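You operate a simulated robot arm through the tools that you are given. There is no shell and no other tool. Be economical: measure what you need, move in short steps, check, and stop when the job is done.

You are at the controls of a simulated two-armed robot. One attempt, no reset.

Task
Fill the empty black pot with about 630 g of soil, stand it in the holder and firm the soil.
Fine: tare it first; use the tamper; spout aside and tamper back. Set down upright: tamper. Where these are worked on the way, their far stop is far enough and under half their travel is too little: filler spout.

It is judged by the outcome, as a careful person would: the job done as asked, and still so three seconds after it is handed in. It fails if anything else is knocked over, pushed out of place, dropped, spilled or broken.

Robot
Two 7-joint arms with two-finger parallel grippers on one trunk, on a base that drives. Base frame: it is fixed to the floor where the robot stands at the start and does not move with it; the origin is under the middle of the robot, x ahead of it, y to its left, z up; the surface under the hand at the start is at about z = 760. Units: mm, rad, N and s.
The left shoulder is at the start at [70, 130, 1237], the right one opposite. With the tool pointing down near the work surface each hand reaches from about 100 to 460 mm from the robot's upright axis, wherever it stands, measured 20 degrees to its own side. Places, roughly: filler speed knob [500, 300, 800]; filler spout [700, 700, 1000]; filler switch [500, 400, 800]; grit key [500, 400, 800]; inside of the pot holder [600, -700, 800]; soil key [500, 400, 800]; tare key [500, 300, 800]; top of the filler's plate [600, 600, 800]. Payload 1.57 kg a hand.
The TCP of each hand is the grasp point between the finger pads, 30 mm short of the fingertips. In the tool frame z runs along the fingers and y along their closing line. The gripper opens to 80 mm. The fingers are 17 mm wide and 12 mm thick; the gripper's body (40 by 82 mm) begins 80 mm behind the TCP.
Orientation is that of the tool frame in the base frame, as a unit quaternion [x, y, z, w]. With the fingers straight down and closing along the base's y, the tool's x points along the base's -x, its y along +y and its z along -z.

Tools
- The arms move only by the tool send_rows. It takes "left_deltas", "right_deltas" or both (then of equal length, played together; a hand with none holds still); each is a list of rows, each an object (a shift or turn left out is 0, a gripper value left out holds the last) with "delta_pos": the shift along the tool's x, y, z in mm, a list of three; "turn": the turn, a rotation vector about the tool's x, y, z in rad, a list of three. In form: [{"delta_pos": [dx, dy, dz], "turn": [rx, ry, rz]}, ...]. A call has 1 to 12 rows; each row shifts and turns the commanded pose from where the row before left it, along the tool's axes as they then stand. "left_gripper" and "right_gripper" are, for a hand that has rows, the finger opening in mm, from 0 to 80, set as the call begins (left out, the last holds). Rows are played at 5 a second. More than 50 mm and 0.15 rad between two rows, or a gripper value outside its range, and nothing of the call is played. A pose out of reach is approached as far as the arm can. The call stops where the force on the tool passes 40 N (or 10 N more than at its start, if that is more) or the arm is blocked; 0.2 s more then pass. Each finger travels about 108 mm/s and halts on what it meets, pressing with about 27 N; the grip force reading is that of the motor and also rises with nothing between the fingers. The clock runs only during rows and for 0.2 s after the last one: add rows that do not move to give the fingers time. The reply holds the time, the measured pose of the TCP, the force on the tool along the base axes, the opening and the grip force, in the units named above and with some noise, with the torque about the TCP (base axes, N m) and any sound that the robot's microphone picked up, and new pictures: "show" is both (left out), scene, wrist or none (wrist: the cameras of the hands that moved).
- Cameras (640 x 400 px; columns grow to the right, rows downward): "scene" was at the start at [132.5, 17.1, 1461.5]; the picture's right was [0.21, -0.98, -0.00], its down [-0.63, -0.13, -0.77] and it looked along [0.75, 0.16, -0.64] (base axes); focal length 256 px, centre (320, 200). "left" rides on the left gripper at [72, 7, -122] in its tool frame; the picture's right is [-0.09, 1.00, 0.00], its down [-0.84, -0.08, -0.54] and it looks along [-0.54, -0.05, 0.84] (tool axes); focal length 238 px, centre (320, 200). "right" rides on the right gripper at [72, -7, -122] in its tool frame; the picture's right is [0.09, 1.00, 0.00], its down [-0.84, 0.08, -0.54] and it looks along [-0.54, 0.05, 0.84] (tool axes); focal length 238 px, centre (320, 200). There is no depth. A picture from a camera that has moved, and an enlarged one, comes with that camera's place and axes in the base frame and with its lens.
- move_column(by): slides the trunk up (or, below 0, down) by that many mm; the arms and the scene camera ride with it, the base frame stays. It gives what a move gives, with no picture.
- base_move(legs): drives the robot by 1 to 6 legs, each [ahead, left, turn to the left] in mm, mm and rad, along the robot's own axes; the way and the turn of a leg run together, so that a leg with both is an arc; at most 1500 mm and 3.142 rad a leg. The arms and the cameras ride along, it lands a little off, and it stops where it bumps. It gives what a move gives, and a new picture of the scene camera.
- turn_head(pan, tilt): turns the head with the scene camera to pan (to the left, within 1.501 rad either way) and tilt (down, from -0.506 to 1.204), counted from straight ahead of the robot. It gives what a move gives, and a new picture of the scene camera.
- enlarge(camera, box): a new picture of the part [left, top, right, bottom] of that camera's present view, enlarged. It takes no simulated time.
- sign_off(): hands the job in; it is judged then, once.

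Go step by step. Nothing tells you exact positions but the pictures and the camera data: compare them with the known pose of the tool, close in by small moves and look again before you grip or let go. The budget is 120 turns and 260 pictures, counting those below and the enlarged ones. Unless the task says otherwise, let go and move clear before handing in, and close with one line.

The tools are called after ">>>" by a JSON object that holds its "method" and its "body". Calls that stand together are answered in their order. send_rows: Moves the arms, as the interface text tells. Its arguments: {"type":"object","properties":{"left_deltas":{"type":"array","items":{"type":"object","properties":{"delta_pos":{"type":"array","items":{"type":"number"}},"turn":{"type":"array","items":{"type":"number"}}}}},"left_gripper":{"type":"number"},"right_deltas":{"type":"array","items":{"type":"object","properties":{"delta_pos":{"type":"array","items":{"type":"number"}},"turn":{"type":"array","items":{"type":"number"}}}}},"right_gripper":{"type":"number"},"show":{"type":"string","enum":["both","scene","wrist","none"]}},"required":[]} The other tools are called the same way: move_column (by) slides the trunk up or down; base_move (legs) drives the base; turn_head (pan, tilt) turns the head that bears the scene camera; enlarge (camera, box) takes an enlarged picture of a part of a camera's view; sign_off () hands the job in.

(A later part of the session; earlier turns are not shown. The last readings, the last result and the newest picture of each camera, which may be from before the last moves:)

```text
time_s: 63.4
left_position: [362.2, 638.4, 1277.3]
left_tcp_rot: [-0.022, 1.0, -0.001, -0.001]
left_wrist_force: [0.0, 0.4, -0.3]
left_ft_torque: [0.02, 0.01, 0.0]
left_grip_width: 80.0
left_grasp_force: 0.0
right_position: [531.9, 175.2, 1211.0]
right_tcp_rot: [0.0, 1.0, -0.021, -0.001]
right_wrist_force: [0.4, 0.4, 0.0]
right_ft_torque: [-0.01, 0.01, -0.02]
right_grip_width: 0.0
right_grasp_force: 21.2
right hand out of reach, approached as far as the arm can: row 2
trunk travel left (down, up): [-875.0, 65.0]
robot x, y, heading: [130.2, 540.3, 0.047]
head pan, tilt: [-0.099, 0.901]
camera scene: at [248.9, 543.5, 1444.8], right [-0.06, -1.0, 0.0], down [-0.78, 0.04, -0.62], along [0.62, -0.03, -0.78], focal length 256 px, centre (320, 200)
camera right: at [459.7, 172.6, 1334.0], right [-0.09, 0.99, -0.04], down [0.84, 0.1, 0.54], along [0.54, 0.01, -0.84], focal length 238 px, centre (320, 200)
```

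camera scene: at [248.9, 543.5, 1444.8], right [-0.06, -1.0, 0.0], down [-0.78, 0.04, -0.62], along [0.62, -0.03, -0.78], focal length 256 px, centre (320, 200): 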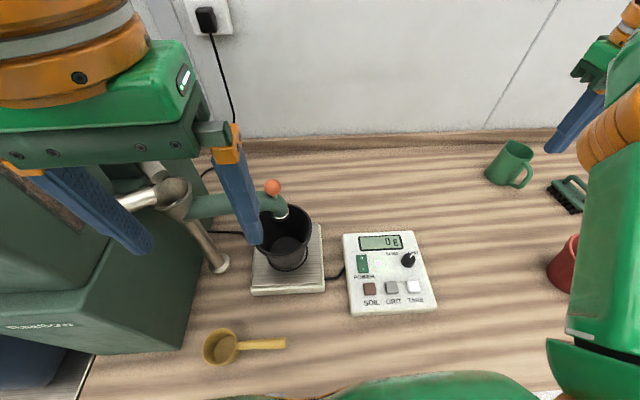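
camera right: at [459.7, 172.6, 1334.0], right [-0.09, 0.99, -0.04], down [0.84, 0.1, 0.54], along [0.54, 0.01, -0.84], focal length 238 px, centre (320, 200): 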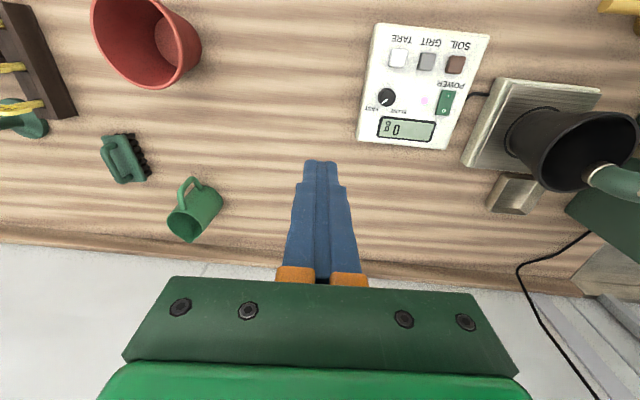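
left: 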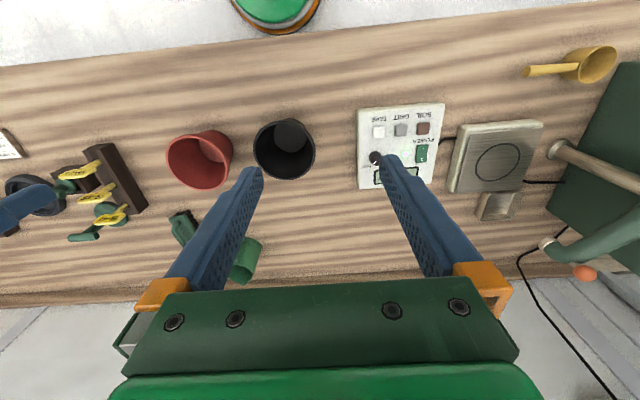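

Unfolded again. Now bring the hand back over SOIL at height and check the elbow posture before descending.

>>> {"method": "send_rows", "body": {"right_deltas": [{"delta_pos": [12, 45, 0]}, {"delta_pos": [12, 45, 0]}, {"delta_pos": [14, 45, 0]}, {"delta_pos": [14, 45, 0]}, {"delta_pos": [10, 40, 0]}, {}]}}

```text
time_s: 64.8
left_position: [362.0, 639.3, 1277.8]
left_tcp_rot: [-0.022, 1.0, -0.001, 0.0]
left_wrist_force: [-0.6, -0.3, -0.6]
left_ft_torque: [0.05, 0.01, 0.03]
left_grip_width: 79.9
left_grasp_force: 0.1
right_position: [497.8, 288.8, 1206.7]
right_tcp_rot: [0.0, 1.0, -0.022, -0.003]
right_wrist_force: [0.1, -0.3, -0.7]
right_ft_torque: [-0.01, 0.02, 0.0]
right_grip_width: 0.1
right_grasp_force: 21.0
right hand out of reach, approached as far as the arm can: row 3, 4, 5
trunk travel left (down, up): [-875.0, 65.0]
robot x, y, heading: [127.3, 545.8, 0.044]
head pan, tilt: [-0.099, 0.901]
camera scene: at [248.9, 544.3, 1444.8], right [-0.06, -1.0, 0.0], down [-0.78, 0.04, -0.62], along [0.62, -0.04, -0.78], focal length 256 px, centre (320, 200)
camera right: at [426.4, 287.2, 1329.6], right [-0.09, 0.99, -0.04], down [0.84, 0.1, 0.53], along [0.54, 0.01, -0.84], focal length 238 px, centre (320, 200)
```

scene: 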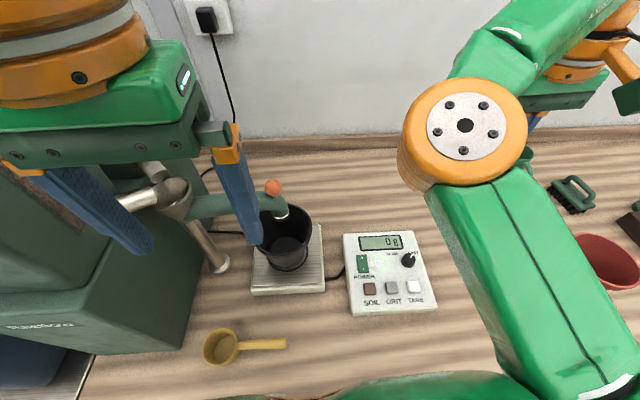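
right: 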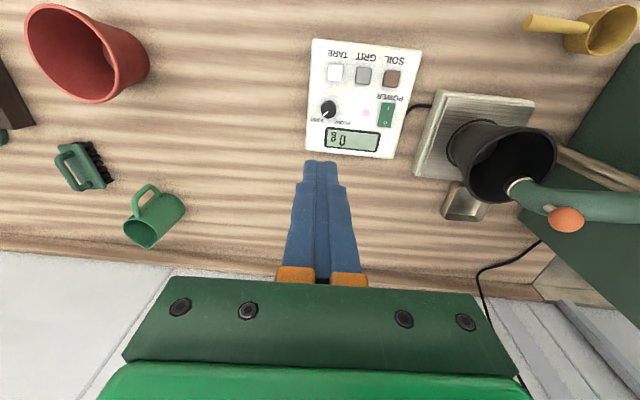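

The right elbow is still inward. The left arm is in good posture, so I'll use it for the keys: drive right so SOIL is in front of the left hand.

>>> {"method": "base_move", "body": {"legs": [[-12, -285, -0.04]]}}

>>> {"method": "send_rows", "body": {"left_deltas": [{"delta_pos": [-20, 10, 45]}, {"delta_pos": [-20, 10, 45]}, {"delta_pos": [-20, 10, 45]}, {"delta_pos": [-15, 10, 45]}, {"delta_pos": [-15, 10, 45]}, {}], "left_gripper": 0}}

```text
time_s: 66.8
left_position: [360.9, 338.6, 1277.1]
left_tcp_rot: [0.001, 1.0, -0.001, 0.0]
left_wrist_force: [0.4, 1.0, -0.4]
left_ft_torque: [-0.05, 0.0, 0.0]
left_grip_width: 80.1
left_grasp_force: 0.0
right_position: [479.8, -16.0, 1207.2]
right_tcp_rot: [0.023, 0.999, -0.022, -0.003]
right_wrist_force: [0.3, -0.3, -0.3]
right_ft_torque: [0.0, 0.02, -0.02]
right_grip_width: 0.0
right_grasp_force: 21.5
trunk travel left (down, up): [-875.0, 65.0]
robot x, y, heading: [117.0, 256.7, -0.005]
head pan, tilt: [-0.099, 0.901]
camera scene: at [243.1, 251.0, 1444.7], right [-0.1, -0.99, 0.0], down [-0.78, 0.08, -0.62], along [0.62, -0.07, -0.78], focal length 256 px, centre (320, 200)
```

scene: 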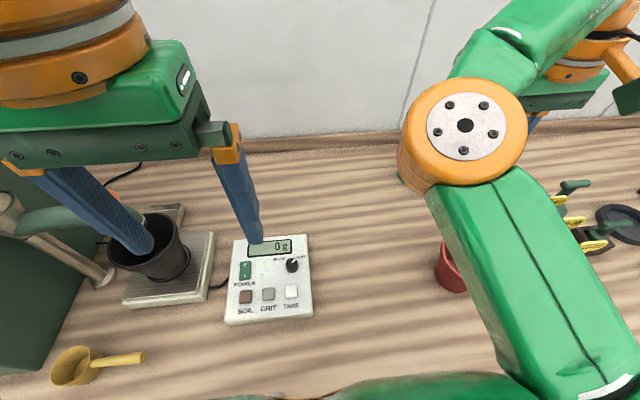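

```text
refused: row 1 steps farther than a row can; nothing moved
```

>>> {"method": "send_rows", "body": {"left_deltas": [{"delta_pos": [-12.6, 8.5, 43]}, {"delta_pos": [-12.6, 8.5, 43]}, {"delta_pos": [-12.6, 8.5, 43]}, {"delta_pos": [-12.6, 8.5, 43]}, {"delta_pos": [-12.6, 8.5, 43]}, {"delta_pos": [-12.6, 8.5, 43]}, {"delta_pos": [-12.6, 8.5, 43]}, {"delta_pos": [-12.6, 8.5, 43]}, {"delta_pos": [0, 0, 35]}, {"delta_pos": [0, 0, 30]}, {}], "left_gripper": 0}}

```text
time_s: 69.2
left_position: [460.1, 405.1, 864.5]
left_tcp_rot: [0.001, 1.0, -0.001, 0.0]
left_wrist_force: [0.1, -1.3, 0.7]
left_ft_torque: [0.01, -0.04, 0.0]
left_grip_width: 0.0
left_grasp_force: 21.3
right_position: [478.6, -18.1, 1207.5]
right_tcp_rot: [0.023, 1.0, -0.02, -0.003]
right_wrist_force: [0.3, 0.2, -0.7]
right_ft_torque: [-0.01, 0.02, -0.03]
right_grip_width: 0.0
right_grasp_force: 21.3
trunk travel left (down, up): [-875.0, 65.0]
robot x, y, heading: [117.5, 254.6, -0.002]
head pan, tilt: [-0.099, 0.901]
camera scene: at [243.1, 247.6, 1444.7], right [-0.1, -0.99, 0.0], down [-0.78, 0.08, -0.62], along [0.62, -0.06, -0.78], focal length 256 px, centre (320, 200)
camera left: at [389.3, 410.9, 986.4], right [0.1, 1.0, 0.0], down [0.84, -0.08, 0.54], along [0.54, -0.05, -0.84], focal length 238 px, centre (320, 200)
```

scene: 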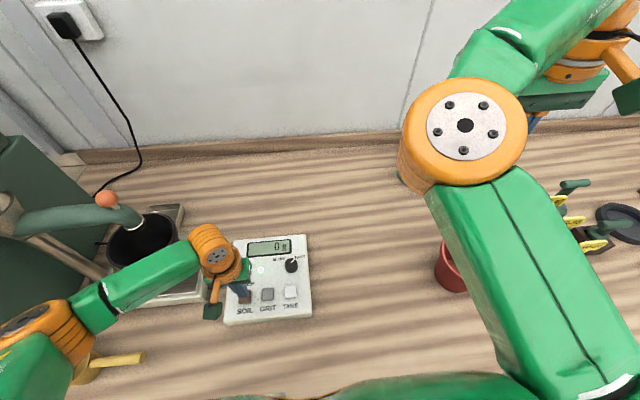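
left: 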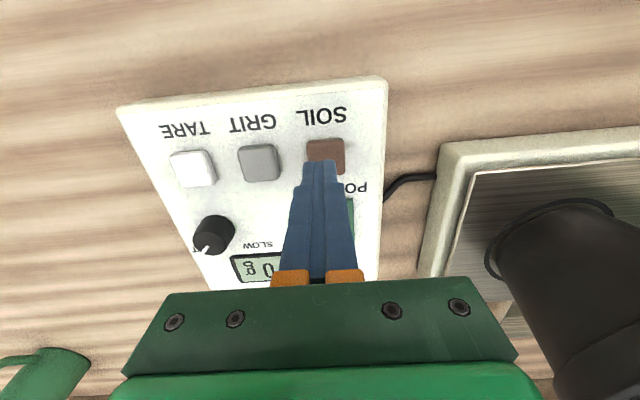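

Fingertip is above SOIL. I'll give it a short tap and release, then read the display.

>>> {"method": "send_rows", "body": {"left_deltas": [{"delta_pos": [0, 3, 14]}, {"delta_pos": [0, 0, 8]}, {"delta_pos": [0, 0, 7]}, {"delta_pos": [0, 0, -10]}], "show": "scene"}}

>>> {"method": "enlarge", "body": {"camera": "scene", "box": [90, 180, 330, 330]}}

```text
time_s: 70.2
left_position: [461.1, 406.6, 849.0]
left_tcp_rot: [0.003, 1.0, -0.001, 0.0]
left_wrist_force: [0.4, -0.6, -0.2]
left_ft_torque: [0.04, 0.02, 0.01]
left_grip_width: 0.1
left_grasp_force: 21.7
right_position: [478.7, -19.6, 1207.0]
right_tcp_rot: [0.024, 1.0, -0.021, -0.003]
right_wrist_force: [0.4, 0.3, 0.1]
right_ft_torque: [0.02, 0.02, 0.01]
right_grip_width: 0.1
right_grasp_force: 21.3
trunk travel left (down, up): [-875.0, 65.0]
robot x, y, heading: [117.2, 256.0, -0.004]
head pan, tilt: [-0.099, 0.901]
heard: click
camera scene: at [242.9, 247.4, 1444.7], right [-0.1, -0.99, 0.0], down [-0.78, 0.08, -0.62], along [0.62, -0.06, -0.78], focal length 256 px, centre (320, 200)
```

scene: 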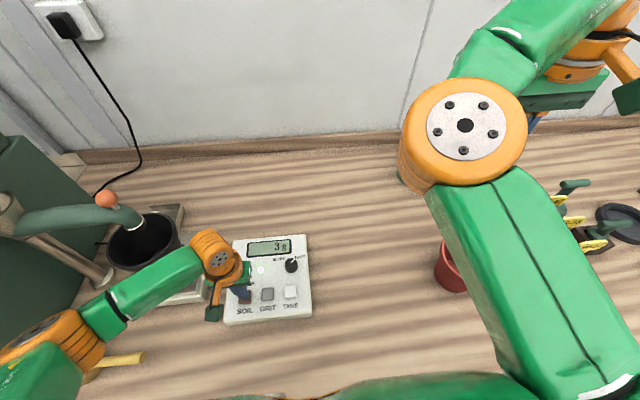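

```text
2.67 times, centred on (210, 255) of scene
camera zoom: at [242.9, 247.4, 1444.7], right [-0.1, -0.99, 0.0], down [-0.78, 0.08, -0.62], along [0.62, -0.06, -0.78], focal length 683 px, centre (613, 53)
```

zoom: 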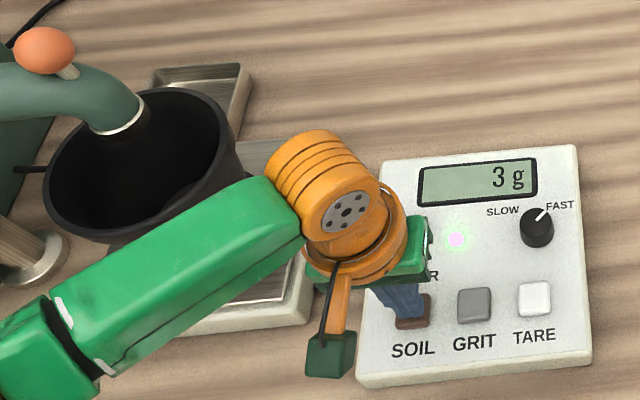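

It reads 3 g. I'll wait half a second to see whether it runs on by itself.

>>> {"method": "send_rows", "body": {"left_deltas": [{}, {}], "show": "none"}}

>>> {"method": "enlarge", "body": {"camera": "scene", "box": [90, 180, 330, 330]}}

```text
time_s: 70.8
left_position: [461.1, 407.2, 848.6]
left_tcp_rot: [0.002, 1.0, -0.001, 0.0]
left_wrist_force: [-0.5, 0.2, 0.2]
left_ft_torque: [-0.01, -0.03, 0.0]
left_grip_width: 0.2
left_grasp_force: 21.1
right_position: [479.7, -18.7, 1205.5]
right_tcp_rot: [0.023, 0.999, -0.021, -0.003]
right_wrist_force: [-0.5, 0.6, -0.1]
right_ft_torque: [-0.01, 0.01, 0.0]
right_grip_width: 0.0
right_grasp_force: 21.1
trunk travel left (down, up): [-875.0, 65.0]
robot x, y, heading: [118.1, 256.3, -0.003]
head pan, tilt: [-0.099, 0.901]
```

```text
2.67 times, centred on (210, 255) of scene
camera zoom: at [243.0, 247.5, 1444.7], right [-0.1, -0.99, 0.0], down [-0.78, 0.08, -0.62], along [0.62, -0.06, -0.78], focal length 683 px, centre (613, 53)
```

zoom: 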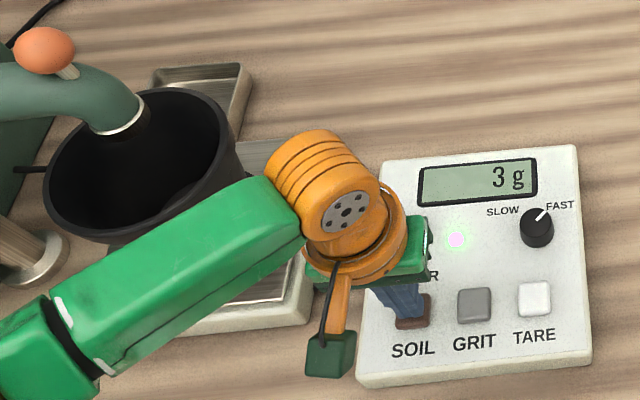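

It stays at 3 g: the key runs only while held. I'll hold it for about a second to learn the rate.

>>> {"method": "send_rows", "body": {"left_deltas": [{"delta_pos": [0, 0, 11]}, {}, {}, {}, {}, {"delta_pos": [0, 0, -11]}, {}], "show": "none"}}

>>> {"method": "enlarge", "body": {"camera": "scene", "box": [90, 180, 330, 330]}}

```text
time_s: 72.4
left_position: [460.2, 406.4, 849.0]
left_tcp_rot: [0.002, 1.0, 0.0, 0.0]
left_wrist_force: [-0.9, -0.3, 0.4]
left_ft_torque: [-0.03, -0.01, 0.02]
left_grip_width: 0.0
left_grasp_force: 21.3
right_position: [479.1, -18.1, 1207.5]
right_tcp_rot: [0.023, 1.0, -0.021, -0.002]
right_wrist_force: [0.1, -0.9, -0.3]
right_ft_torque: [-0.03, 0.0, 0.01]
right_grip_width: 0.0
right_grasp_force: 21.5
trunk travel left (down, up): [-875.0, 65.0]
robot x, y, heading: [119.6, 252.4, 0.001]
head pan, tilt: [-0.099, 0.901]
heard: click
```

```text
2.67 times, centred on (210, 255) of scene
camera zoom: at [242.9, 247.4, 1444.7], right [-0.1, -0.99, 0.0], down [-0.78, 0.08, -0.62], along [0.62, -0.06, -0.78], focal length 683 px, centre (613, 53)
```

zoom: 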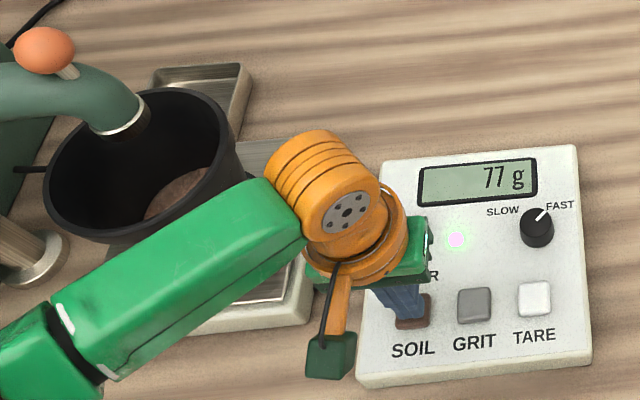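

About 74 g per one-second press, with no run-on. I'll hold longer and read.

>>> {"method": "send_rows", "body": {"left_deltas": [{"delta_pos": [0, 0, 11]}, {}, {}, {}, {}, {}, {}, {}, {}, {}, {}, {"delta_pos": [0, 0, -11]}], "show": "none"}}

>>> {"method": "enlarge", "body": {"camera": "scene", "box": [90, 180, 330, 330]}}

```text
time_s: 75.0
left_position: [460.9, 406.3, 849.5]
left_tcp_rot: [0.002, 1.0, -0.001, 0.0]
left_wrist_force: [-0.2, -0.4, -0.4]
left_ft_torque: [0.03, -0.01, 0.01]
left_grip_width: 0.2
left_grasp_force: 21.3
right_position: [479.8, -18.9, 1205.4]
right_tcp_rot: [0.023, 1.0, -0.021, -0.003]
right_wrist_force: [-1.1, -0.3, 0.7]
right_ft_torque: [0.0, -0.02, 0.0]
right_grip_width: 0.0
right_grasp_force: 20.9
trunk travel left (down, up): [-875.0, 65.0]
robot x, y, heading: [119.5, 257.3, -0.006]
head pan, tilt: [-0.099, 0.901]
heard: click
```

```text
2.67 times, centred on (210, 255) of scene
camera zoom: at [243.0, 247.5, 1444.7], right [-0.1, -0.99, 0.0], down [-0.78, 0.08, -0.62], along [0.62, -0.06, -0.78], focal length 683 px, centre (613, 53)
```

zoom: 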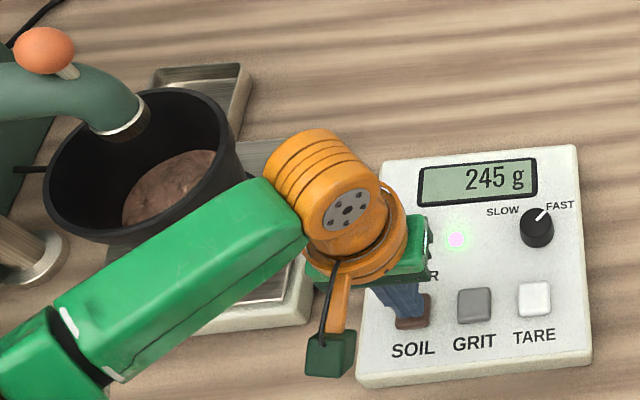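

>>> {"method": "send_rows", "body": {"left_deltas": [{"delta_pos": [0, 0, 11]}, {}, {}, {}, {}, {}, {}, {}, {}, {}, {}, {"delta_pos": [0, 0, -11]}], "show": "none"}}

>>> {"method": "enlarge", "body": {"camera": "scene", "box": [90, 180, 330, 330]}}

```text
time_s: 77.6
left_position: [461.4, 406.1, 850.1]
left_tcp_rot: [0.002, 1.0, -0.001, 0.001]
left_wrist_force: [0.1, 0.8, 1.2]
left_ft_torque: [0.02, 0.02, -0.02]
left_grip_width: 0.0
left_grasp_force: 21.5
right_position: [480.2, -19.1, 1206.8]
right_tcp_rot: [0.024, 1.0, -0.02, -0.003]
right_wrist_force: [0.3, 0.5, -0.3]
right_ft_torque: [0.01, 0.01, -0.02]
right_grip_width: 0.0
right_grasp_force: 21.8
trunk travel left (down, up): [-875.0, 65.0]
robot x, y, heading: [116.8, 260.1, -0.003]
head pan, tilt: [-0.099, 0.901]
```

```text
2.67 times, centred on (210, 255) of scene
camera zoom: at [243.1, 247.5, 1444.7], right [-0.1, -0.99, 0.0], down [-0.78, 0.08, -0.62], along [0.62, -0.06, -0.78], focal length 683 px, centre (613, 53)
```

zoom: 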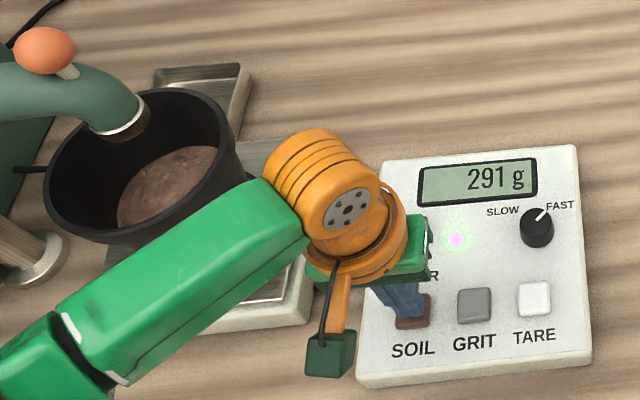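

No click that time and only 46 g more; the press was marginal or the display lags. I'll press slightly deeper.

>>> {"method": "send_rows", "body": {"left_deltas": [{"delta_pos": [0, 0, 13]}, {}, {}, {}, {}, {}, {"delta_pos": [0, 0, -12]}, {}, {}, {}], "show": "none"}}

>>> {"method": "enlarge", "body": {"camera": "scene", "box": [90, 180, 330, 330]}}

```text
time_s: 79.8
left_position: [463.7, 406.5, 847.4]
left_tcp_rot: [0.001, 1.0, -0.001, -0.001]
left_wrist_force: [0.6, -0.4, 0.8]
left_ft_torque: [0.01, 0.0, 0.06]
left_grip_width: 0.0
left_grasp_force: 21.3
right_position: [479.4, -18.3, 1205.1]
right_tcp_rot: [0.023, 0.999, -0.021, -0.004]
right_wrist_force: [0.0, 0.1, 0.1]
right_ft_torque: [0.01, -0.03, 0.02]
right_grip_width: 0.0
right_grasp_force: 21.2
trunk travel left (down, up): [-875.0, 65.0]
robot x, y, heading: [119.4, 257.1, -0.002]
head pan, tilt: [-0.099, 0.901]
heard: click
```

```text
2.67 times, centred on (210, 255) of scene
camera zoom: at [242.9, 247.4, 1444.7], right [-0.1, -0.99, 0.0], down [-0.78, 0.08, -0.62], along [0.62, -0.06, -0.78], focal length 683 px, centre (613, 53)
```

zoom: 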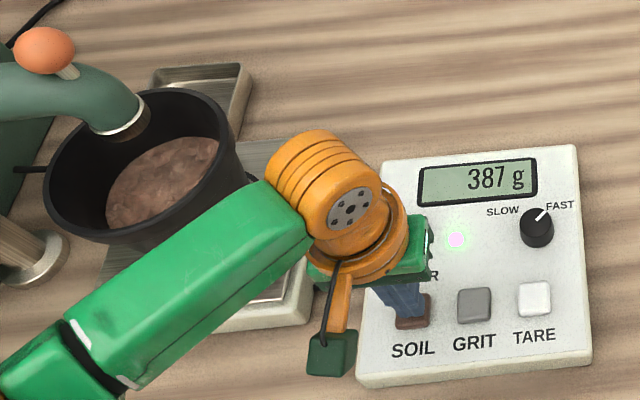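

387 g, settled, about 80 g/s. One longer press (≈2 s), then a final short one.

>>> {"method": "send_rows", "body": {"left_deltas": [{"delta_pos": [0, 0, 12]}, {}, {}, {}, {}, {}, {}, {}, {}, {"delta_pos": [0, 0, -12]}, {}, {}], "show": "none"}}

>>> {"method": "enlarge", "body": {"camera": "scene", "box": [90, 180, 330, 330]}}

```text
time_s: 82.4
left_position: [463.2, 406.4, 847.9]
left_tcp_rot: [0.001, 1.0, -0.001, -0.001]
left_wrist_force: [-0.3, -0.2, -0.6]
left_ft_torque: [0.0, 0.01, 0.02]
left_grip_width: 0.1
left_grasp_force: 21.3
right_position: [479.5, -18.4, 1206.9]
right_tcp_rot: [0.023, 1.0, -0.021, -0.003]
right_wrist_force: [-0.3, 0.1, 0.0]
right_ft_torque: [-0.02, 0.0, -0.01]
right_grip_width: 0.0
right_grasp_force: 21.3
trunk travel left (down, up): [-875.0, 65.0]
robot x, y, heading: [123.7, 255.7, -0.008]
head pan, tilt: [-0.099, 0.901]
heard: click
```

```text
2.67 times, centred on (210, 255) of scene
camera zoom: at [243.1, 247.4, 1444.7], right [-0.1, -0.99, 0.0], down [-0.78, 0.08, -0.62], along [0.62, -0.06, -0.78], focal length 683 px, centre (613, 53)
```

zoom: 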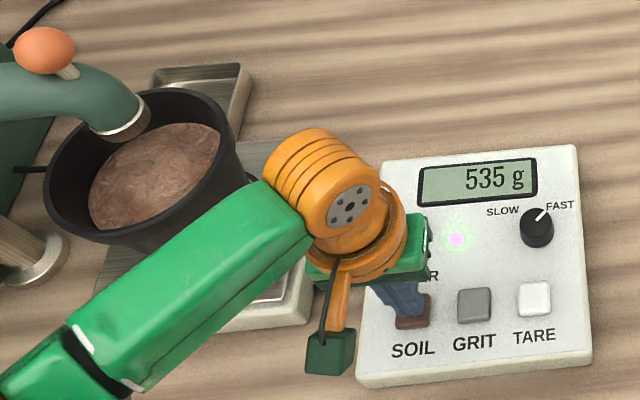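

535 g. The six-row press gave 96 g before, so the same again should land on about 630.

>>> {"method": "send_rows", "body": {"left_deltas": [{"delta_pos": [0, 0, 12]}, {}, {}, {}, {}, {}, {"delta_pos": [0, 0, -12]}, {}, {}, {}], "show": "none"}}

>>> {"method": "enlarge", "body": {"camera": "scene", "box": [90, 180, 330, 330]}}

```text
time_s: 84.6
left_position: [463.6, 406.9, 848.3]
left_tcp_rot: [0.002, 1.0, -0.001, -0.001]
left_wrist_force: [0.7, -0.6, 0.1]
left_ft_torque: [0.02, -0.01, -0.01]
left_grip_width: 0.0
left_grasp_force: 21.2
right_position: [480.4, -20.1, 1207.1]
right_tcp_rot: [0.023, 1.0, -0.021, -0.003]
right_wrist_force: [-0.3, 0.2, -0.1]
right_ft_torque: [0.02, 0.0, 0.0]
right_grip_width: 0.0
right_grasp_force: 21.1
trunk travel left (down, up): [-875.0, 65.0]
robot x, y, heading: [115.3, 258.1, -0.005]
head pan, tilt: [-0.099, 0.901]
heard: click
```

```text
2.67 times, centred on (210, 255) of scene
camera zoom: at [242.9, 247.4, 1444.7], right [-0.1, -0.99, 0.0], down [-0.78, 0.08, -0.62], along [0.62, -0.06, -0.78], focal length 683 px, centre (613, 53)
```

zoom: 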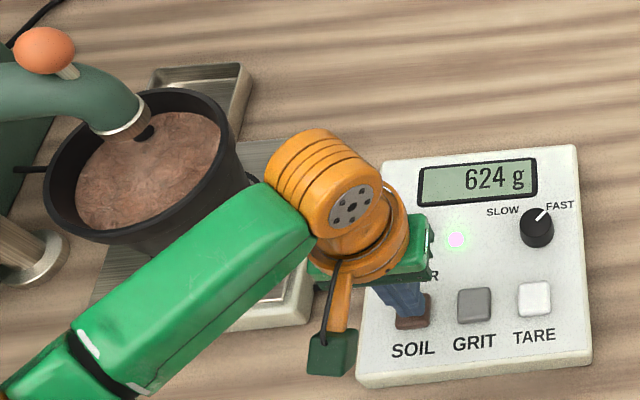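

624 g – about 630, good. Now the spout must go aside: I'll raise the left hand, and set up the right hand pitched forward as a pusher, to push the ball knob back with help from the base.

>>> {"method": "send_rows", "body": {"left_deltas": [{"delta_pos": [0, 0, -43]}, {"delta_pos": [0, 0, -43]}, {"delta_pos": [12, -8, -43]}, {"delta_pos": [12, -8, -43]}, {"delta_pos": [12, -8, -43]}, {"delta_pos": [12, -8, -43]}, {"delta_pos": [12, -8, -43]}, {"delta_pos": [12, -8, -43]}, {"delta_pos": [12, -8, -43]}, {"delta_pos": [12, -8, -43]}], "right_deltas": [{"delta_pos": [-30, 28, 0]}, {"delta_pos": [-30, 28, 0]}, {"delta_pos": [-30, 28, 0]}, {"delta_pos": [-30, 28, 0]}, {"delta_pos": [-30, 28, 0]}, {"delta_pos": [-30, 28, 0]}, {"turn": [0, -0.13, 0]}, {"turn": [0, -0.13, 0]}, {"turn": [0, -0.14, 0]}, {"turn": [0, -0.14, 0]}], "right_gripper": 22, "show": "scene"}}

```text
time_s: 86.8
left_position: [364.7, 340.1, 1279.0]
left_tcp_rot: [0.001, 1.0, 0.0, -0.001]
left_wrist_force: [0.3, 0.1, -0.2]
left_ft_torque: [0.0, -0.04, -0.02]
left_grip_width: 0.0
left_grasp_force: 20.8
right_position: [672.4, 120.5, 1230.2]
right_tcp_rot: [0.017, 0.964, -0.026, 0.265]
right_wrist_force: [-0.5, -0.3, 0.9]
right_ft_torque: [0.0, 0.0, 0.01]
right_grip_width: 22.1
right_grasp_force: 0.0
right hand out of reach, approached as far as the arm can: row 4, 5, 6, 7, 8, 9, 10
trunk travel left (down, up): [-875.0, 65.0]
robot x, y, heading: [117.9, 253.9, 0.001]
head pan, tilt: [-0.099, 0.901]
camera scene: at [241.3, 246.0, 1444.9], right [-0.1, -0.99, 0.0], down [-0.78, 0.08, -0.62], along [0.62, -0.06, -0.78], focal length 256 px, centre (320, 200)
```

scene: 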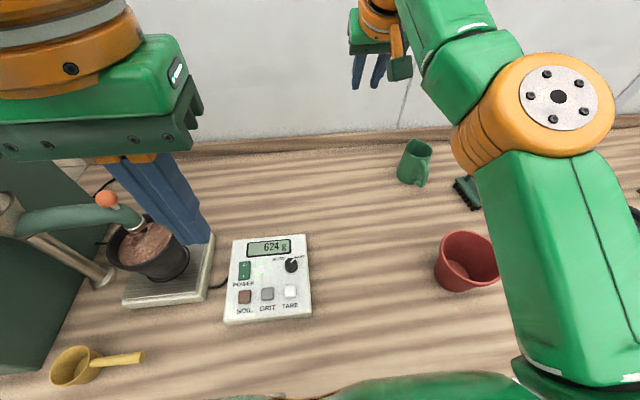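

>>> {"method": "send_rows", "body": {"right_deltas": [{"turn": [0, -0.14, 0], "delta_pos": [24, 0, 28]}, {"turn": [0, -0.14, 0], "delta_pos": [27, 0, 25]}, {"turn": [0, -0.14, 0], "delta_pos": [30, 0, 20]}, {"turn": [0, -0.14, 0], "delta_pos": [33, 0, 17]}, {}, {}]}}

```text
time_s: 88.2
left_position: [364.3, 341.8, 1278.0]
left_tcp_rot: [0.002, 1.0, -0.001, 0.0]
left_wrist_force: [0.2, 1.2, 0.7]
left_ft_torque: [0.01, 0.0, -0.02]
left_grip_width: 0.0
left_grasp_force: 21.4
right_position: [784.8, 141.1, 1107.6]
right_tcp_rot: [0.008, 0.853, -0.03, 0.521]
right_wrist_force: [0.1, 0.6, 1.0]
right_ft_torque: [0.01, -0.02, 0.03]
right_grip_width: 22.1
right_grasp_force: 0.1
right hand out of reach, approached as far as the arm can: row 1, 2, 3, 4
trunk travel left (down, up): [-875.0, 65.0]
robot x, y, heading: [120.0, 255.4, -0.005]
head pan, tilt: [-0.099, 0.901]
camera scene: at [242.4, 247.5, 1444.8], right [-0.1, -0.99, 0.0], down [-0.78, 0.08, -0.62], along [0.62, -0.06, -0.78], focal length 256 px, centre (320, 200)
camera right: at [644.2, 140.9, 1101.2], right [0.0, 0.99, -0.12], down [-0.09, 0.12, 0.99], along [1.0, 0.01, 0.09], focal length 238 px, centre (320, 200)
```

scene: 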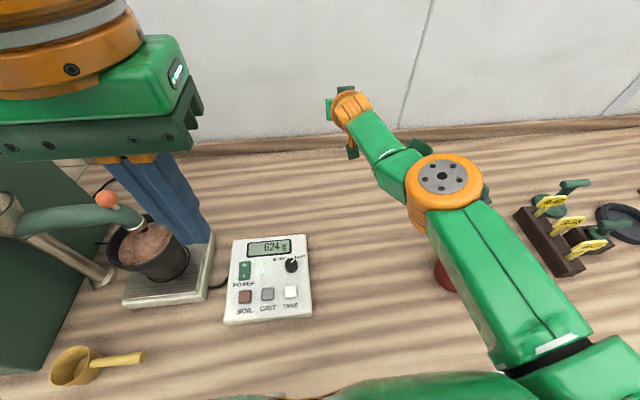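
right: 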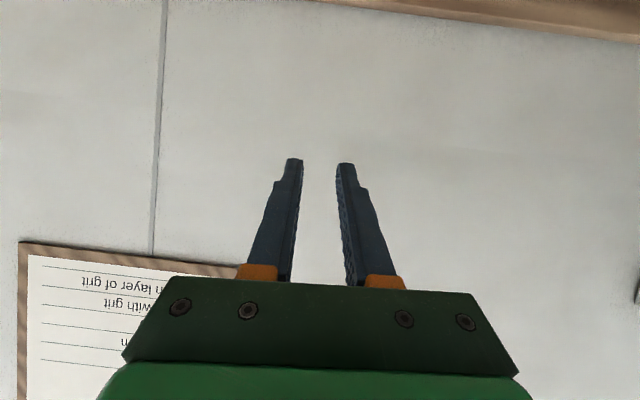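

The reach with the pitched hand is ample. I'll retract it, then drive to a spot slightly back from before, facing the spout.

>>> {"method": "send_rows", "body": {"right_deltas": [{"delta_pos": [20, 6, -40]}, {"delta_pos": [20, 6, -40]}, {"delta_pos": [20, 6, -40]}, {"delta_pos": [20, 6, -40]}, {"delta_pos": [20, 6, -40]}, {}], "left_deltas": [{"delta_pos": [20, -14, 0]}, {"delta_pos": [20, -14, 0]}, {"delta_pos": [20, -14, 0]}, {"delta_pos": [20, -14, 0]}, {}, {}], "show": "none"}}

>>> {"method": "base_move", "body": {"legs": [[-50, 60, 0], [0, 150, 0.44]]}}

>>> {"method": "turn_head", "body": {"pan": 0.05, "tilt": 0.75}}

```text
time_s: 89.6
left_position: [286.5, 288.0, 1275.7]
left_tcp_rot: [-0.002, 1.0, 0.0, -0.002]
left_wrist_force: [0.0, 0.2, -0.1]
left_ft_torque: [-0.01, -0.01, 0.0]
left_grip_width: 0.0
left_grasp_force: 21.2
right_position: [760.8, 218.1, 1095.8]
right_tcp_rot: [0.009, 0.854, -0.031, 0.519]
right_wrist_force: [0.6, 0.0, -0.2]
right_ft_torque: [0.02, 0.01, -0.03]
right_grip_width: 22.0
right_grasp_force: 0.0
right hand out of reach, approached as far as the arm can: row 1, 2, 3, 4, 5
trunk travel left (down, up): [-875.0, 65.0]
robot x, y, heading: [118.6, 254.3, -0.004]
head pan, tilt: [-0.099, 0.901]
```

```text
time_s: 91.9
left_position: [178.1, 556.5, 1276.9]
left_tcp_rot: [-0.21, 0.978, 0.001, 0.0]
left_wrist_force: [0.7, 0.4, -0.6]
left_ft_torque: [0.02, 0.07, -0.02]
left_grip_width: 0.0
left_grasp_force: 21.2
right_position: [640.2, 691.5, 1096.3]
right_tcp_rot: [-0.172, 0.836, 0.082, 0.514]
right_wrist_force: [0.7, -0.8, 0.1]
right_ft_torque: [0.0, -0.02, 0.05]
right_grip_width: 22.1
right_grasp_force: 0.1
trunk travel left (down, up): [-875.0, 65.0]
robot x, y, heading: [39.9, 462.3, 0.421]
head pan, tilt: [-0.099, 0.901]
camera scene: at [154.1, 502.5, 1441.8], right [0.34, -0.94, 0.0], down [-0.76, -0.27, -0.59], along [0.55, 0.2, -0.81], focal length 256 px, centre (320, 200)
```

scene: 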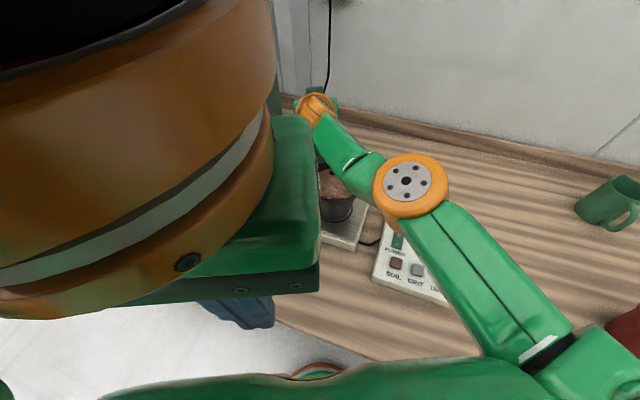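

```text
time_s: 92.6
left_position: [176.1, 559.5, 1278.5]
left_tcp_rot: [-0.212, 0.977, -0.001, -0.003]
left_wrist_force: [-0.1, 0.1, -0.2]
left_ft_torque: [0.01, 0.04, 0.0]
left_grip_width: 0.3
left_grasp_force: 20.6
right_position: [639.3, 693.9, 1096.3]
right_tcp_rot: [-0.172, 0.836, 0.08, 0.514]
right_wrist_force: [0.2, 0.2, 0.1]
right_ft_torque: [0.0, 0.02, 0.03]
right_grip_width: 21.9
right_grasp_force: 0.0
trunk travel left (down, up): [-875.0, 65.0]
robot x, y, heading: [37.4, 461.7, 0.421]
head pan, tilt: [0.051, 0.75]
camera scene: at [154.9, 517.0, 1451.7], right [0.45, -0.89, 0.0], down [-0.65, -0.32, -0.69], along [0.62, 0.31, -0.72], focal length 256 px, centre (320, 200)
```

scene: 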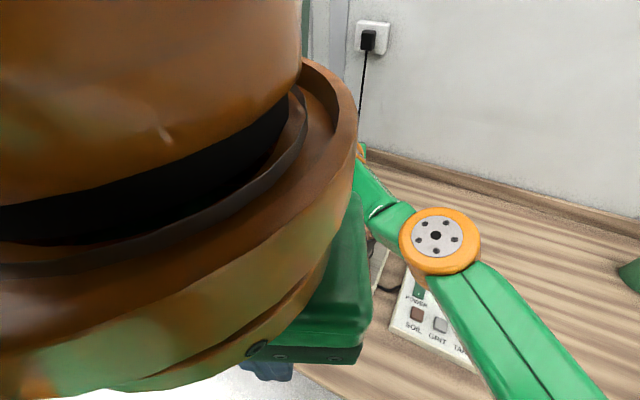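

The hand is now above the spout area and the left hand blocks the scene view. I'll look through the right wrist camera.

>>> {"method": "send_rows", "body": {"left_deltas": [{"delta_pos": [0, 30, 0]}, {"delta_pos": [0, 30, 0]}, {"delta_pos": [0, 30, 0]}, {"delta_pos": [0, 30, 0]}], "right_deltas": [{}, {}, {}, {}]}}

```text
time_s: 93.6
left_position: [121.8, 670.7, 1277.2]
left_tcp_rot: [-0.21, 0.978, -0.002, 0.0]
left_wrist_force: [-0.2, -0.1, 0.3]
left_ft_torque: [-0.02, -0.02, 0.01]
left_grip_width: 0.1
left_grasp_force: 21.2
right_position: [636.1, 694.4, 1097.7]
right_tcp_rot: [-0.172, 0.836, 0.079, 0.515]
right_wrist_force: [0.2, 0.4, -0.3]
right_ft_torque: [-0.01, 0.0, -0.03]
right_grip_width: 22.0
right_grasp_force: 0.0
trunk travel left (down, up): [-875.0, 65.0]
robot x, y, heading: [38.3, 461.4, 0.423]
head pan, tilt: [0.051, 0.75]
camera scene: at [153.7, 521.1, 1456.8], right [0.46, -0.89, 0.0], down [-0.61, -0.31, -0.73], along [0.65, 0.33, -0.68], focal length 256 px, centre (320, 200)
camera right: at [508.0, 635.7, 1089.7], right [-0.41, 0.9, -0.13], down [-0.14, 0.08, 0.99], along [0.9, 0.42, 0.09], focal length 238 px, centre (320, 200)
camera left: at [54.1, 647.4, 1398.6], right [-0.33, 0.95, 0.0], down [0.79, 0.28, 0.54], along [0.51, 0.17, -0.84], focal length 238 px, centre (320, 200)
```

scene: 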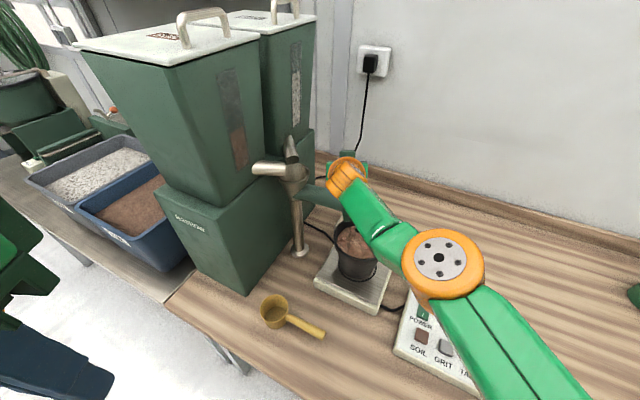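
right: 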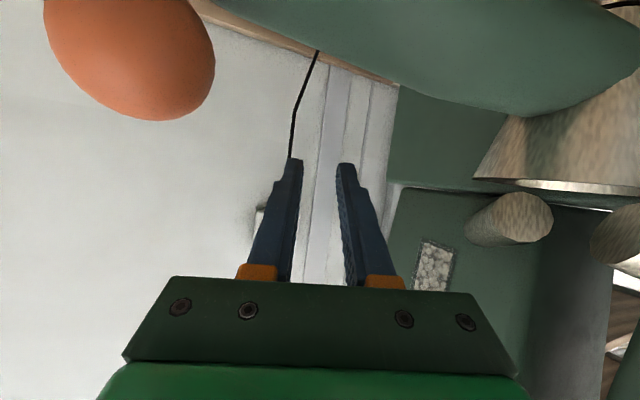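
left: 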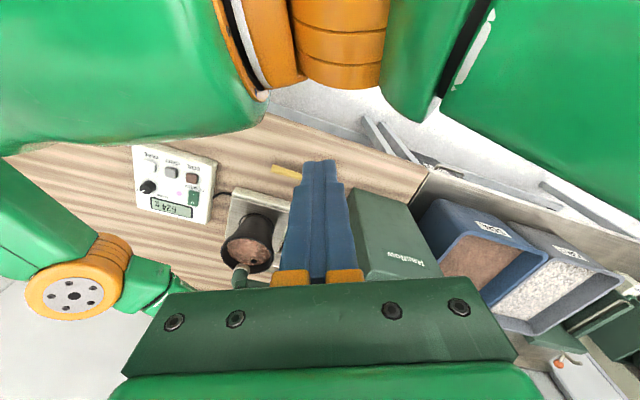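

The arm posture is stretched but usable as a fixed pusher, so I'll use the base instead: back off over the spout with clearance, then lower the trunk 20 mm, align with the ball and drive forward.

>>> {"method": "base_move", "body": {"legs": [[-190, 25, 0]]}}

>>> {"method": "move_column", "body": {"by": -20}}

>>> {"method": "enlarge", "body": {"camera": "right", "box": [0, 0, 640, 400]}}

```text
time_s: 95.2
left_position: [-56.9, 614.6, 1276.7]
left_tcp_rot: [-0.211, 0.977, -0.001, -0.003]
left_wrist_force: [-0.1, -0.7, -0.6]
left_ft_torque: [-0.04, 0.02, -0.03]
left_grip_width: 0.0
left_grasp_force: 21.0
right_position: [456.5, 638.8, 1094.1]
right_tcp_rot: [-0.171, 0.838, 0.079, 0.513]
right_wrist_force: [-0.2, 0.4, -0.1]
right_ft_torque: [-0.04, -0.02, 0.0]
right_grip_width: 22.0
right_grasp_force: 0.2
trunk travel left (down, up): [-875.0, 65.0]
robot x, y, heading: [-143.2, 408.0, 0.424]
head pan, tilt: [0.051, 0.75]
camera scene: at [-24.2, 465.2, 1456.1], right [0.46, -0.89, 0.0], down [-0.61, -0.31, -0.73], along [0.65, 0.33, -0.68], focal length 256 px, centre (320, 200)
```

scene: 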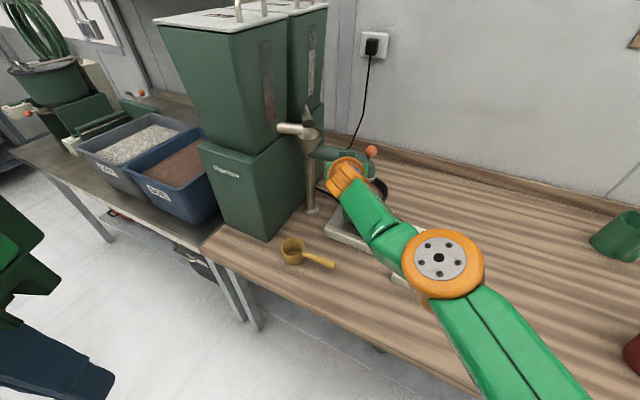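

```text
time_s: 95.8
left_position: [-60.0, 614.4, 1256.7]
left_tcp_rot: [-0.21, 0.978, -0.001, -0.002]
left_wrist_force: [0.1, -0.3, 0.2]
left_ft_torque: [-0.01, 0.01, -0.01]
left_grip_width: 0.1
left_grasp_force: 21.2
right_position: [455.0, 638.6, 1075.7]
right_tcp_rot: [-0.172, 0.837, 0.079, 0.514]
right_wrist_force: [1.0, 0.1, 0.6]
right_ft_torque: [0.0, -0.01, 0.0]
right_grip_width: 22.0
right_grasp_force: 0.0
trunk travel left (down, up): [-855.0, 85.0]
robot x, y, heading: [-146.9, 404.2, 0.423]
head pan, tilt: [0.051, 0.75]
```

```text
1.00 times, centred on (320, 200) of right (not enlarged: the box is as wide or as high as the picture)
camera zoom: at [325.6, 579.0, 1068.2], right [-0.41, 0.91, -0.12], down [-0.13, 0.08, 0.99], along [0.9, 0.42, 0.09], focal length 238 px, centre (320, 200)
```

zoom: 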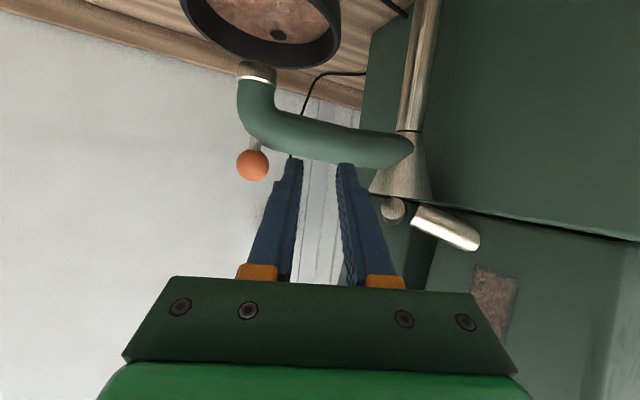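

Ball at about (575, 614, 1063); fingertips are at matching height. I'll shift right to line up, then check.

>>> {"method": "base_move", "body": {"legs": [[-4, -65, 0], [35, -3, 0]]}}

>>> {"method": "enlarge", "body": {"camera": "right", "box": [0, 0, 640, 400]}}

```text
time_s: 97.3
left_position: [-13.6, 562.2, 1258.7]
left_tcp_rot: [-0.211, 0.978, -0.001, 0.002]
left_wrist_force: [-2.1, 0.1, 0.1]
left_ft_torque: [0.03, -0.04, -0.01]
left_grip_width: 0.0
left_grasp_force: 21.2
right_position: [502.9, 587.1, 1081.1]
right_tcp_rot: [-0.171, 0.835, 0.08, 0.517]
right_wrist_force: [-0.4, -0.5, 1.0]
right_ft_torque: [-0.05, -0.03, -0.01]
right_grip_width: 22.1
right_grasp_force: 0.0
trunk travel left (down, up): [-855.0, 85.0]
robot x, y, heading: [-92.3, 359.5, 0.42]
head pan, tilt: [0.051, 0.75]
camera scene: at [17.9, 413.2, 1437.5], right [0.45, -0.89, 0.0], down [-0.6, -0.31, -0.74], along [0.66, 0.33, -0.68], focal length 256 px, centre (320, 200)
```

scene: 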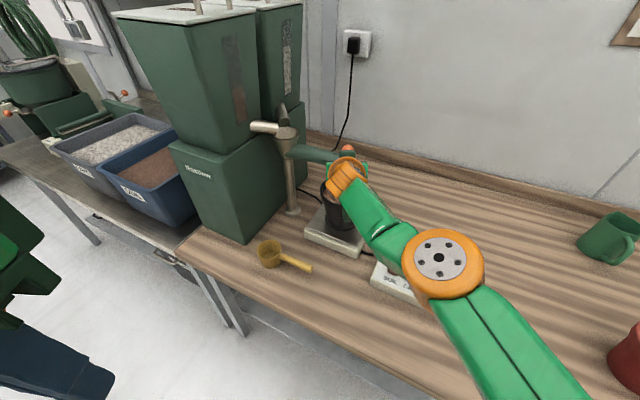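

```text
1.00 times, centred on (320, 200) of right (not enlarged: the box is as wide or as high as the picture)
camera zoom: at [373.9, 528.3, 1072.1], right [-0.4, 0.91, -0.13], down [-0.14, 0.07, 0.99], along [0.9, 0.42, 0.1], focal length 238 px, centre (320, 200)
```

zoom: 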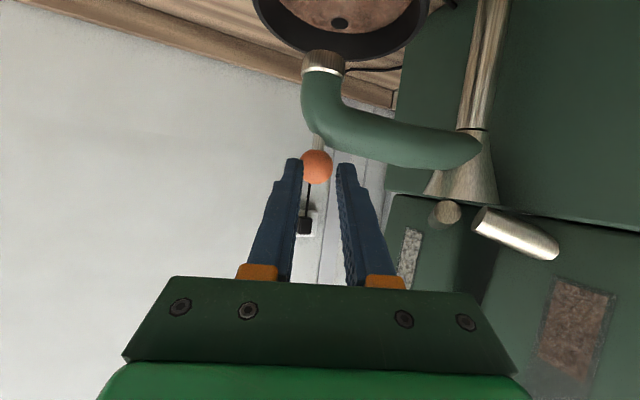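

Aligned: ball centred ahead of the tips. Driving forward along the arc, first part.

>>> {"method": "base_move", "body": {"legs": [[37, -2, 0], [47, -15, 0], [45, -4, 0]]}}

>>> {"method": "enlarge", "body": {"camera": "right", "box": [0, 0, 640, 400]}}

```text
time_s: 99.2
left_position: [113.6, 596.1, 1257.0]
left_tcp_rot: [-0.21, 0.978, 0.0, 0.002]
left_wrist_force: [0.2, -0.1, -0.1]
left_ft_torque: [0.02, -0.07, 0.01]
left_grip_width: 0.1
left_grasp_force: 20.5
right_position: [628.5, 620.7, 1079.6]
right_tcp_rot: [-0.171, 0.835, 0.079, 0.516]
right_wrist_force: [-0.6, 0.1, 0.0]
right_ft_torque: [-0.01, 0.03, -0.02]
right_grip_width: 22.0
right_grasp_force: 0.0
trunk travel left (down, up): [-855.0, 85.0]
robot x, y, heading: [31.4, 393.1, 0.419]
head pan, tilt: [0.051, 0.75]
camera scene: at [144.2, 446.9, 1437.4], right [0.45, -0.89, 0.0], down [-0.6, -0.31, -0.74], along [0.66, 0.33, -0.68], focal length 256 px, centre (320, 200)
```

scene: 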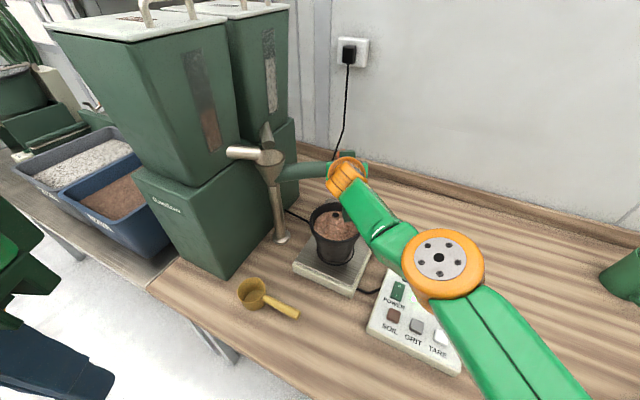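

```text
1.00 times, centred on (320, 200) of right (not enlarged: the box is as wide or as high as the picture)
camera zoom: at [499.9, 561.8, 1071.6], right [-0.4, 0.91, -0.13], down [-0.14, 0.07, 0.99], along [0.9, 0.42, 0.1], focal length 238 px, centre (320, 200)
```

zoom: 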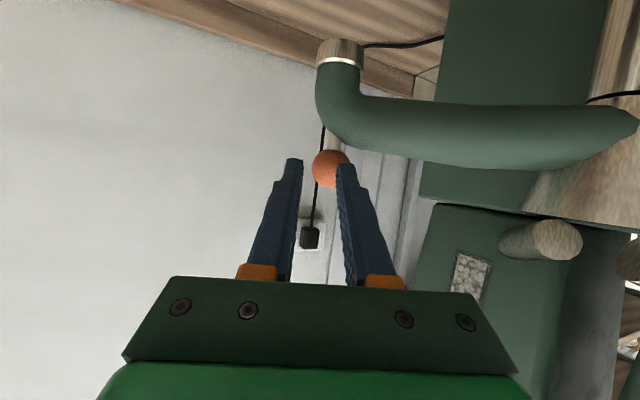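

The spout is swinging away. Continuing the arc to its rest position.

>>> {"method": "base_move", "body": {"legs": [[42, 9, 0], [40, 14, 0]]}}

>>> {"method": "enlarge", "body": {"camera": "right", "box": [0, 0, 640, 400]}}

```text
time_s: 100.6
left_position: [173.1, 646.7, 1259.0]
left_tcp_rot: [-0.21, 0.978, 0.001, 0.002]
left_wrist_force: [-0.2, -1.0, 0.3]
left_ft_torque: [0.0, -0.03, 0.0]
left_grip_width: 0.0
left_grasp_force: 21.2
right_position: [684.9, 673.4, 1078.6]
right_tcp_rot: [-0.174, 0.836, 0.082, 0.515]
right_wrist_force: [-8.3, -4.7, 5.6]
right_ft_torque: [-0.02, -0.01, -0.05]
right_grip_width: 28.3
right_grasp_force: 3.5
trunk travel left (down, up): [-855.0, 85.0]
robot x, y, heading: [93.4, 443.1, 0.42]
head pan, tilt: [0.051, 0.75]
stopped in leg 2: the force on the tool passed its limit at 77 N (the readings are from after the stop); the commanded pose is now the measured one
camera scene: at [203.3, 496.0, 1437.4], right [0.45, -0.89, 0.0], down [-0.6, -0.31, -0.74], along [0.66, 0.33, -0.68], focal length 256 px, centre (320, 200)
```

scene: 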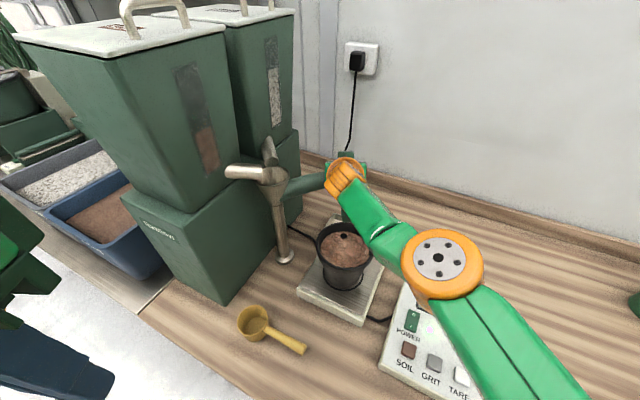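

```text
1.00 times, centred on (320, 200) of right (not enlarged: the box is as wide or as high as the picture)
camera zoom: at [556.6, 613.2, 1071.7], right [-0.41, 0.9, -0.12], down [-0.14, 0.07, 0.99], along [0.9, 0.42, 0.09], focal length 238 px, centre (320, 200)
```

zoom: 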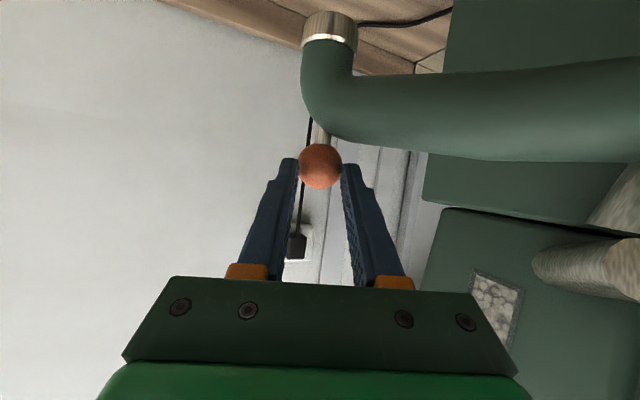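

The stop is reached; the spout is back aside. I'll open the fingers and back straight off.

>>> {"method": "send_rows", "body": {"right_deltas": [{}, {}], "right_gripper": 60, "show": "none"}}

>>> {"method": "base_move", "body": {"legs": [[-180, 5, 0]]}}

>>> {"method": "enlarge", "body": {"camera": "right", "box": [0, 0, 640, 400]}}

```text
time_s: 101.2
left_position: [175.3, 648.4, 1257.8]
left_tcp_rot: [-0.211, 0.978, 0.0, 0.0]
left_wrist_force: [0.2, 0.8, 0.3]
left_ft_torque: [0.02, -0.06, -0.03]
left_grip_width: 0.0
left_grasp_force: 21.7
right_position: [689.0, 676.2, 1075.6]
right_tcp_rot: [-0.174, 0.837, 0.082, 0.513]
right_wrist_force: [1.0, 0.3, -0.2]
right_ft_torque: [-0.02, -0.02, 0.01]
right_grip_width: 60.0
right_grasp_force: 0.1
trunk travel left (down, up): [-855.0, 85.0]
robot x, y, heading: [91.2, 441.5, 0.425]
head pan, tilt: [0.051, 0.75]
```

```text
time_s: 102.7
left_position: [16.9, 582.2, 1256.3]
left_tcp_rot: [-0.214, 0.977, 0.0, -0.003]
left_wrist_force: [-0.2, 1.0, 0.3]
left_ft_torque: [0.01, 0.02, 0.02]
left_grip_width: 0.2
left_grasp_force: 21.0
right_position: [527.7, 610.6, 1072.5]
right_tcp_rot: [-0.177, 0.838, 0.083, 0.509]
right_wrist_force: [0.2, 0.1, 0.2]
right_ft_torque: [0.01, 0.0, 0.01]
right_grip_width: 60.3
right_grasp_force: 0.0
trunk travel left (down, up): [-855.0, 85.0]
robot x, y, heading: [-69.4, 373.7, 0.43]
head pan, tilt: [0.051, 0.75]
camera scene: at [50.1, 433.3, 1436.2], right [0.46, -0.89, 0.0], down [-0.61, -0.31, -0.73], along [0.65, 0.34, -0.68], focal length 256 px, centre (320, 200)
```

scene: 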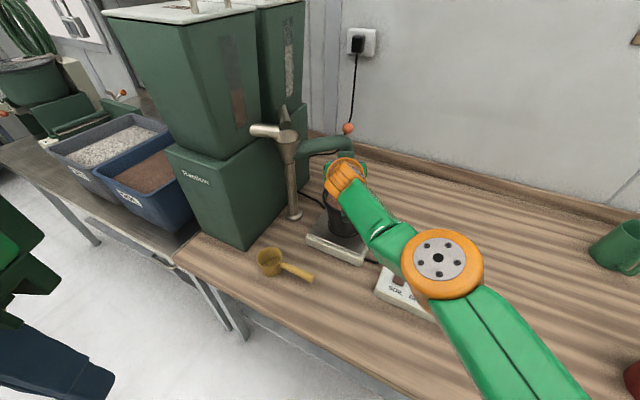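

```text
1.00 times, centred on (320, 200) of right (not enlarged: the box is as wide or as high as the picture)
camera zoom: at [399.4, 551.0, 1066.5], right [-0.42, 0.9, -0.12], down [-0.13, 0.08, 0.99], along [0.9, 0.43, 0.08], focal length 238 px, centre (320, 200)
```

zoom: 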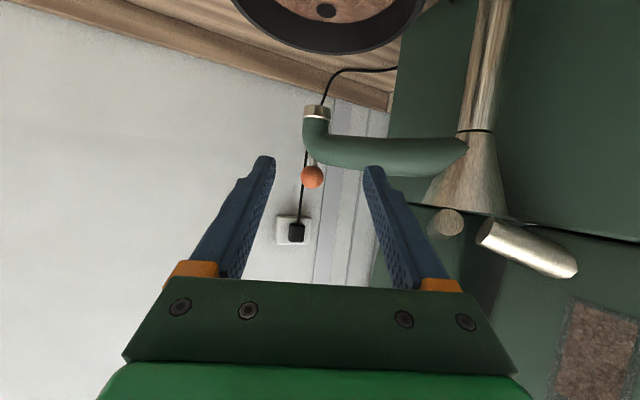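

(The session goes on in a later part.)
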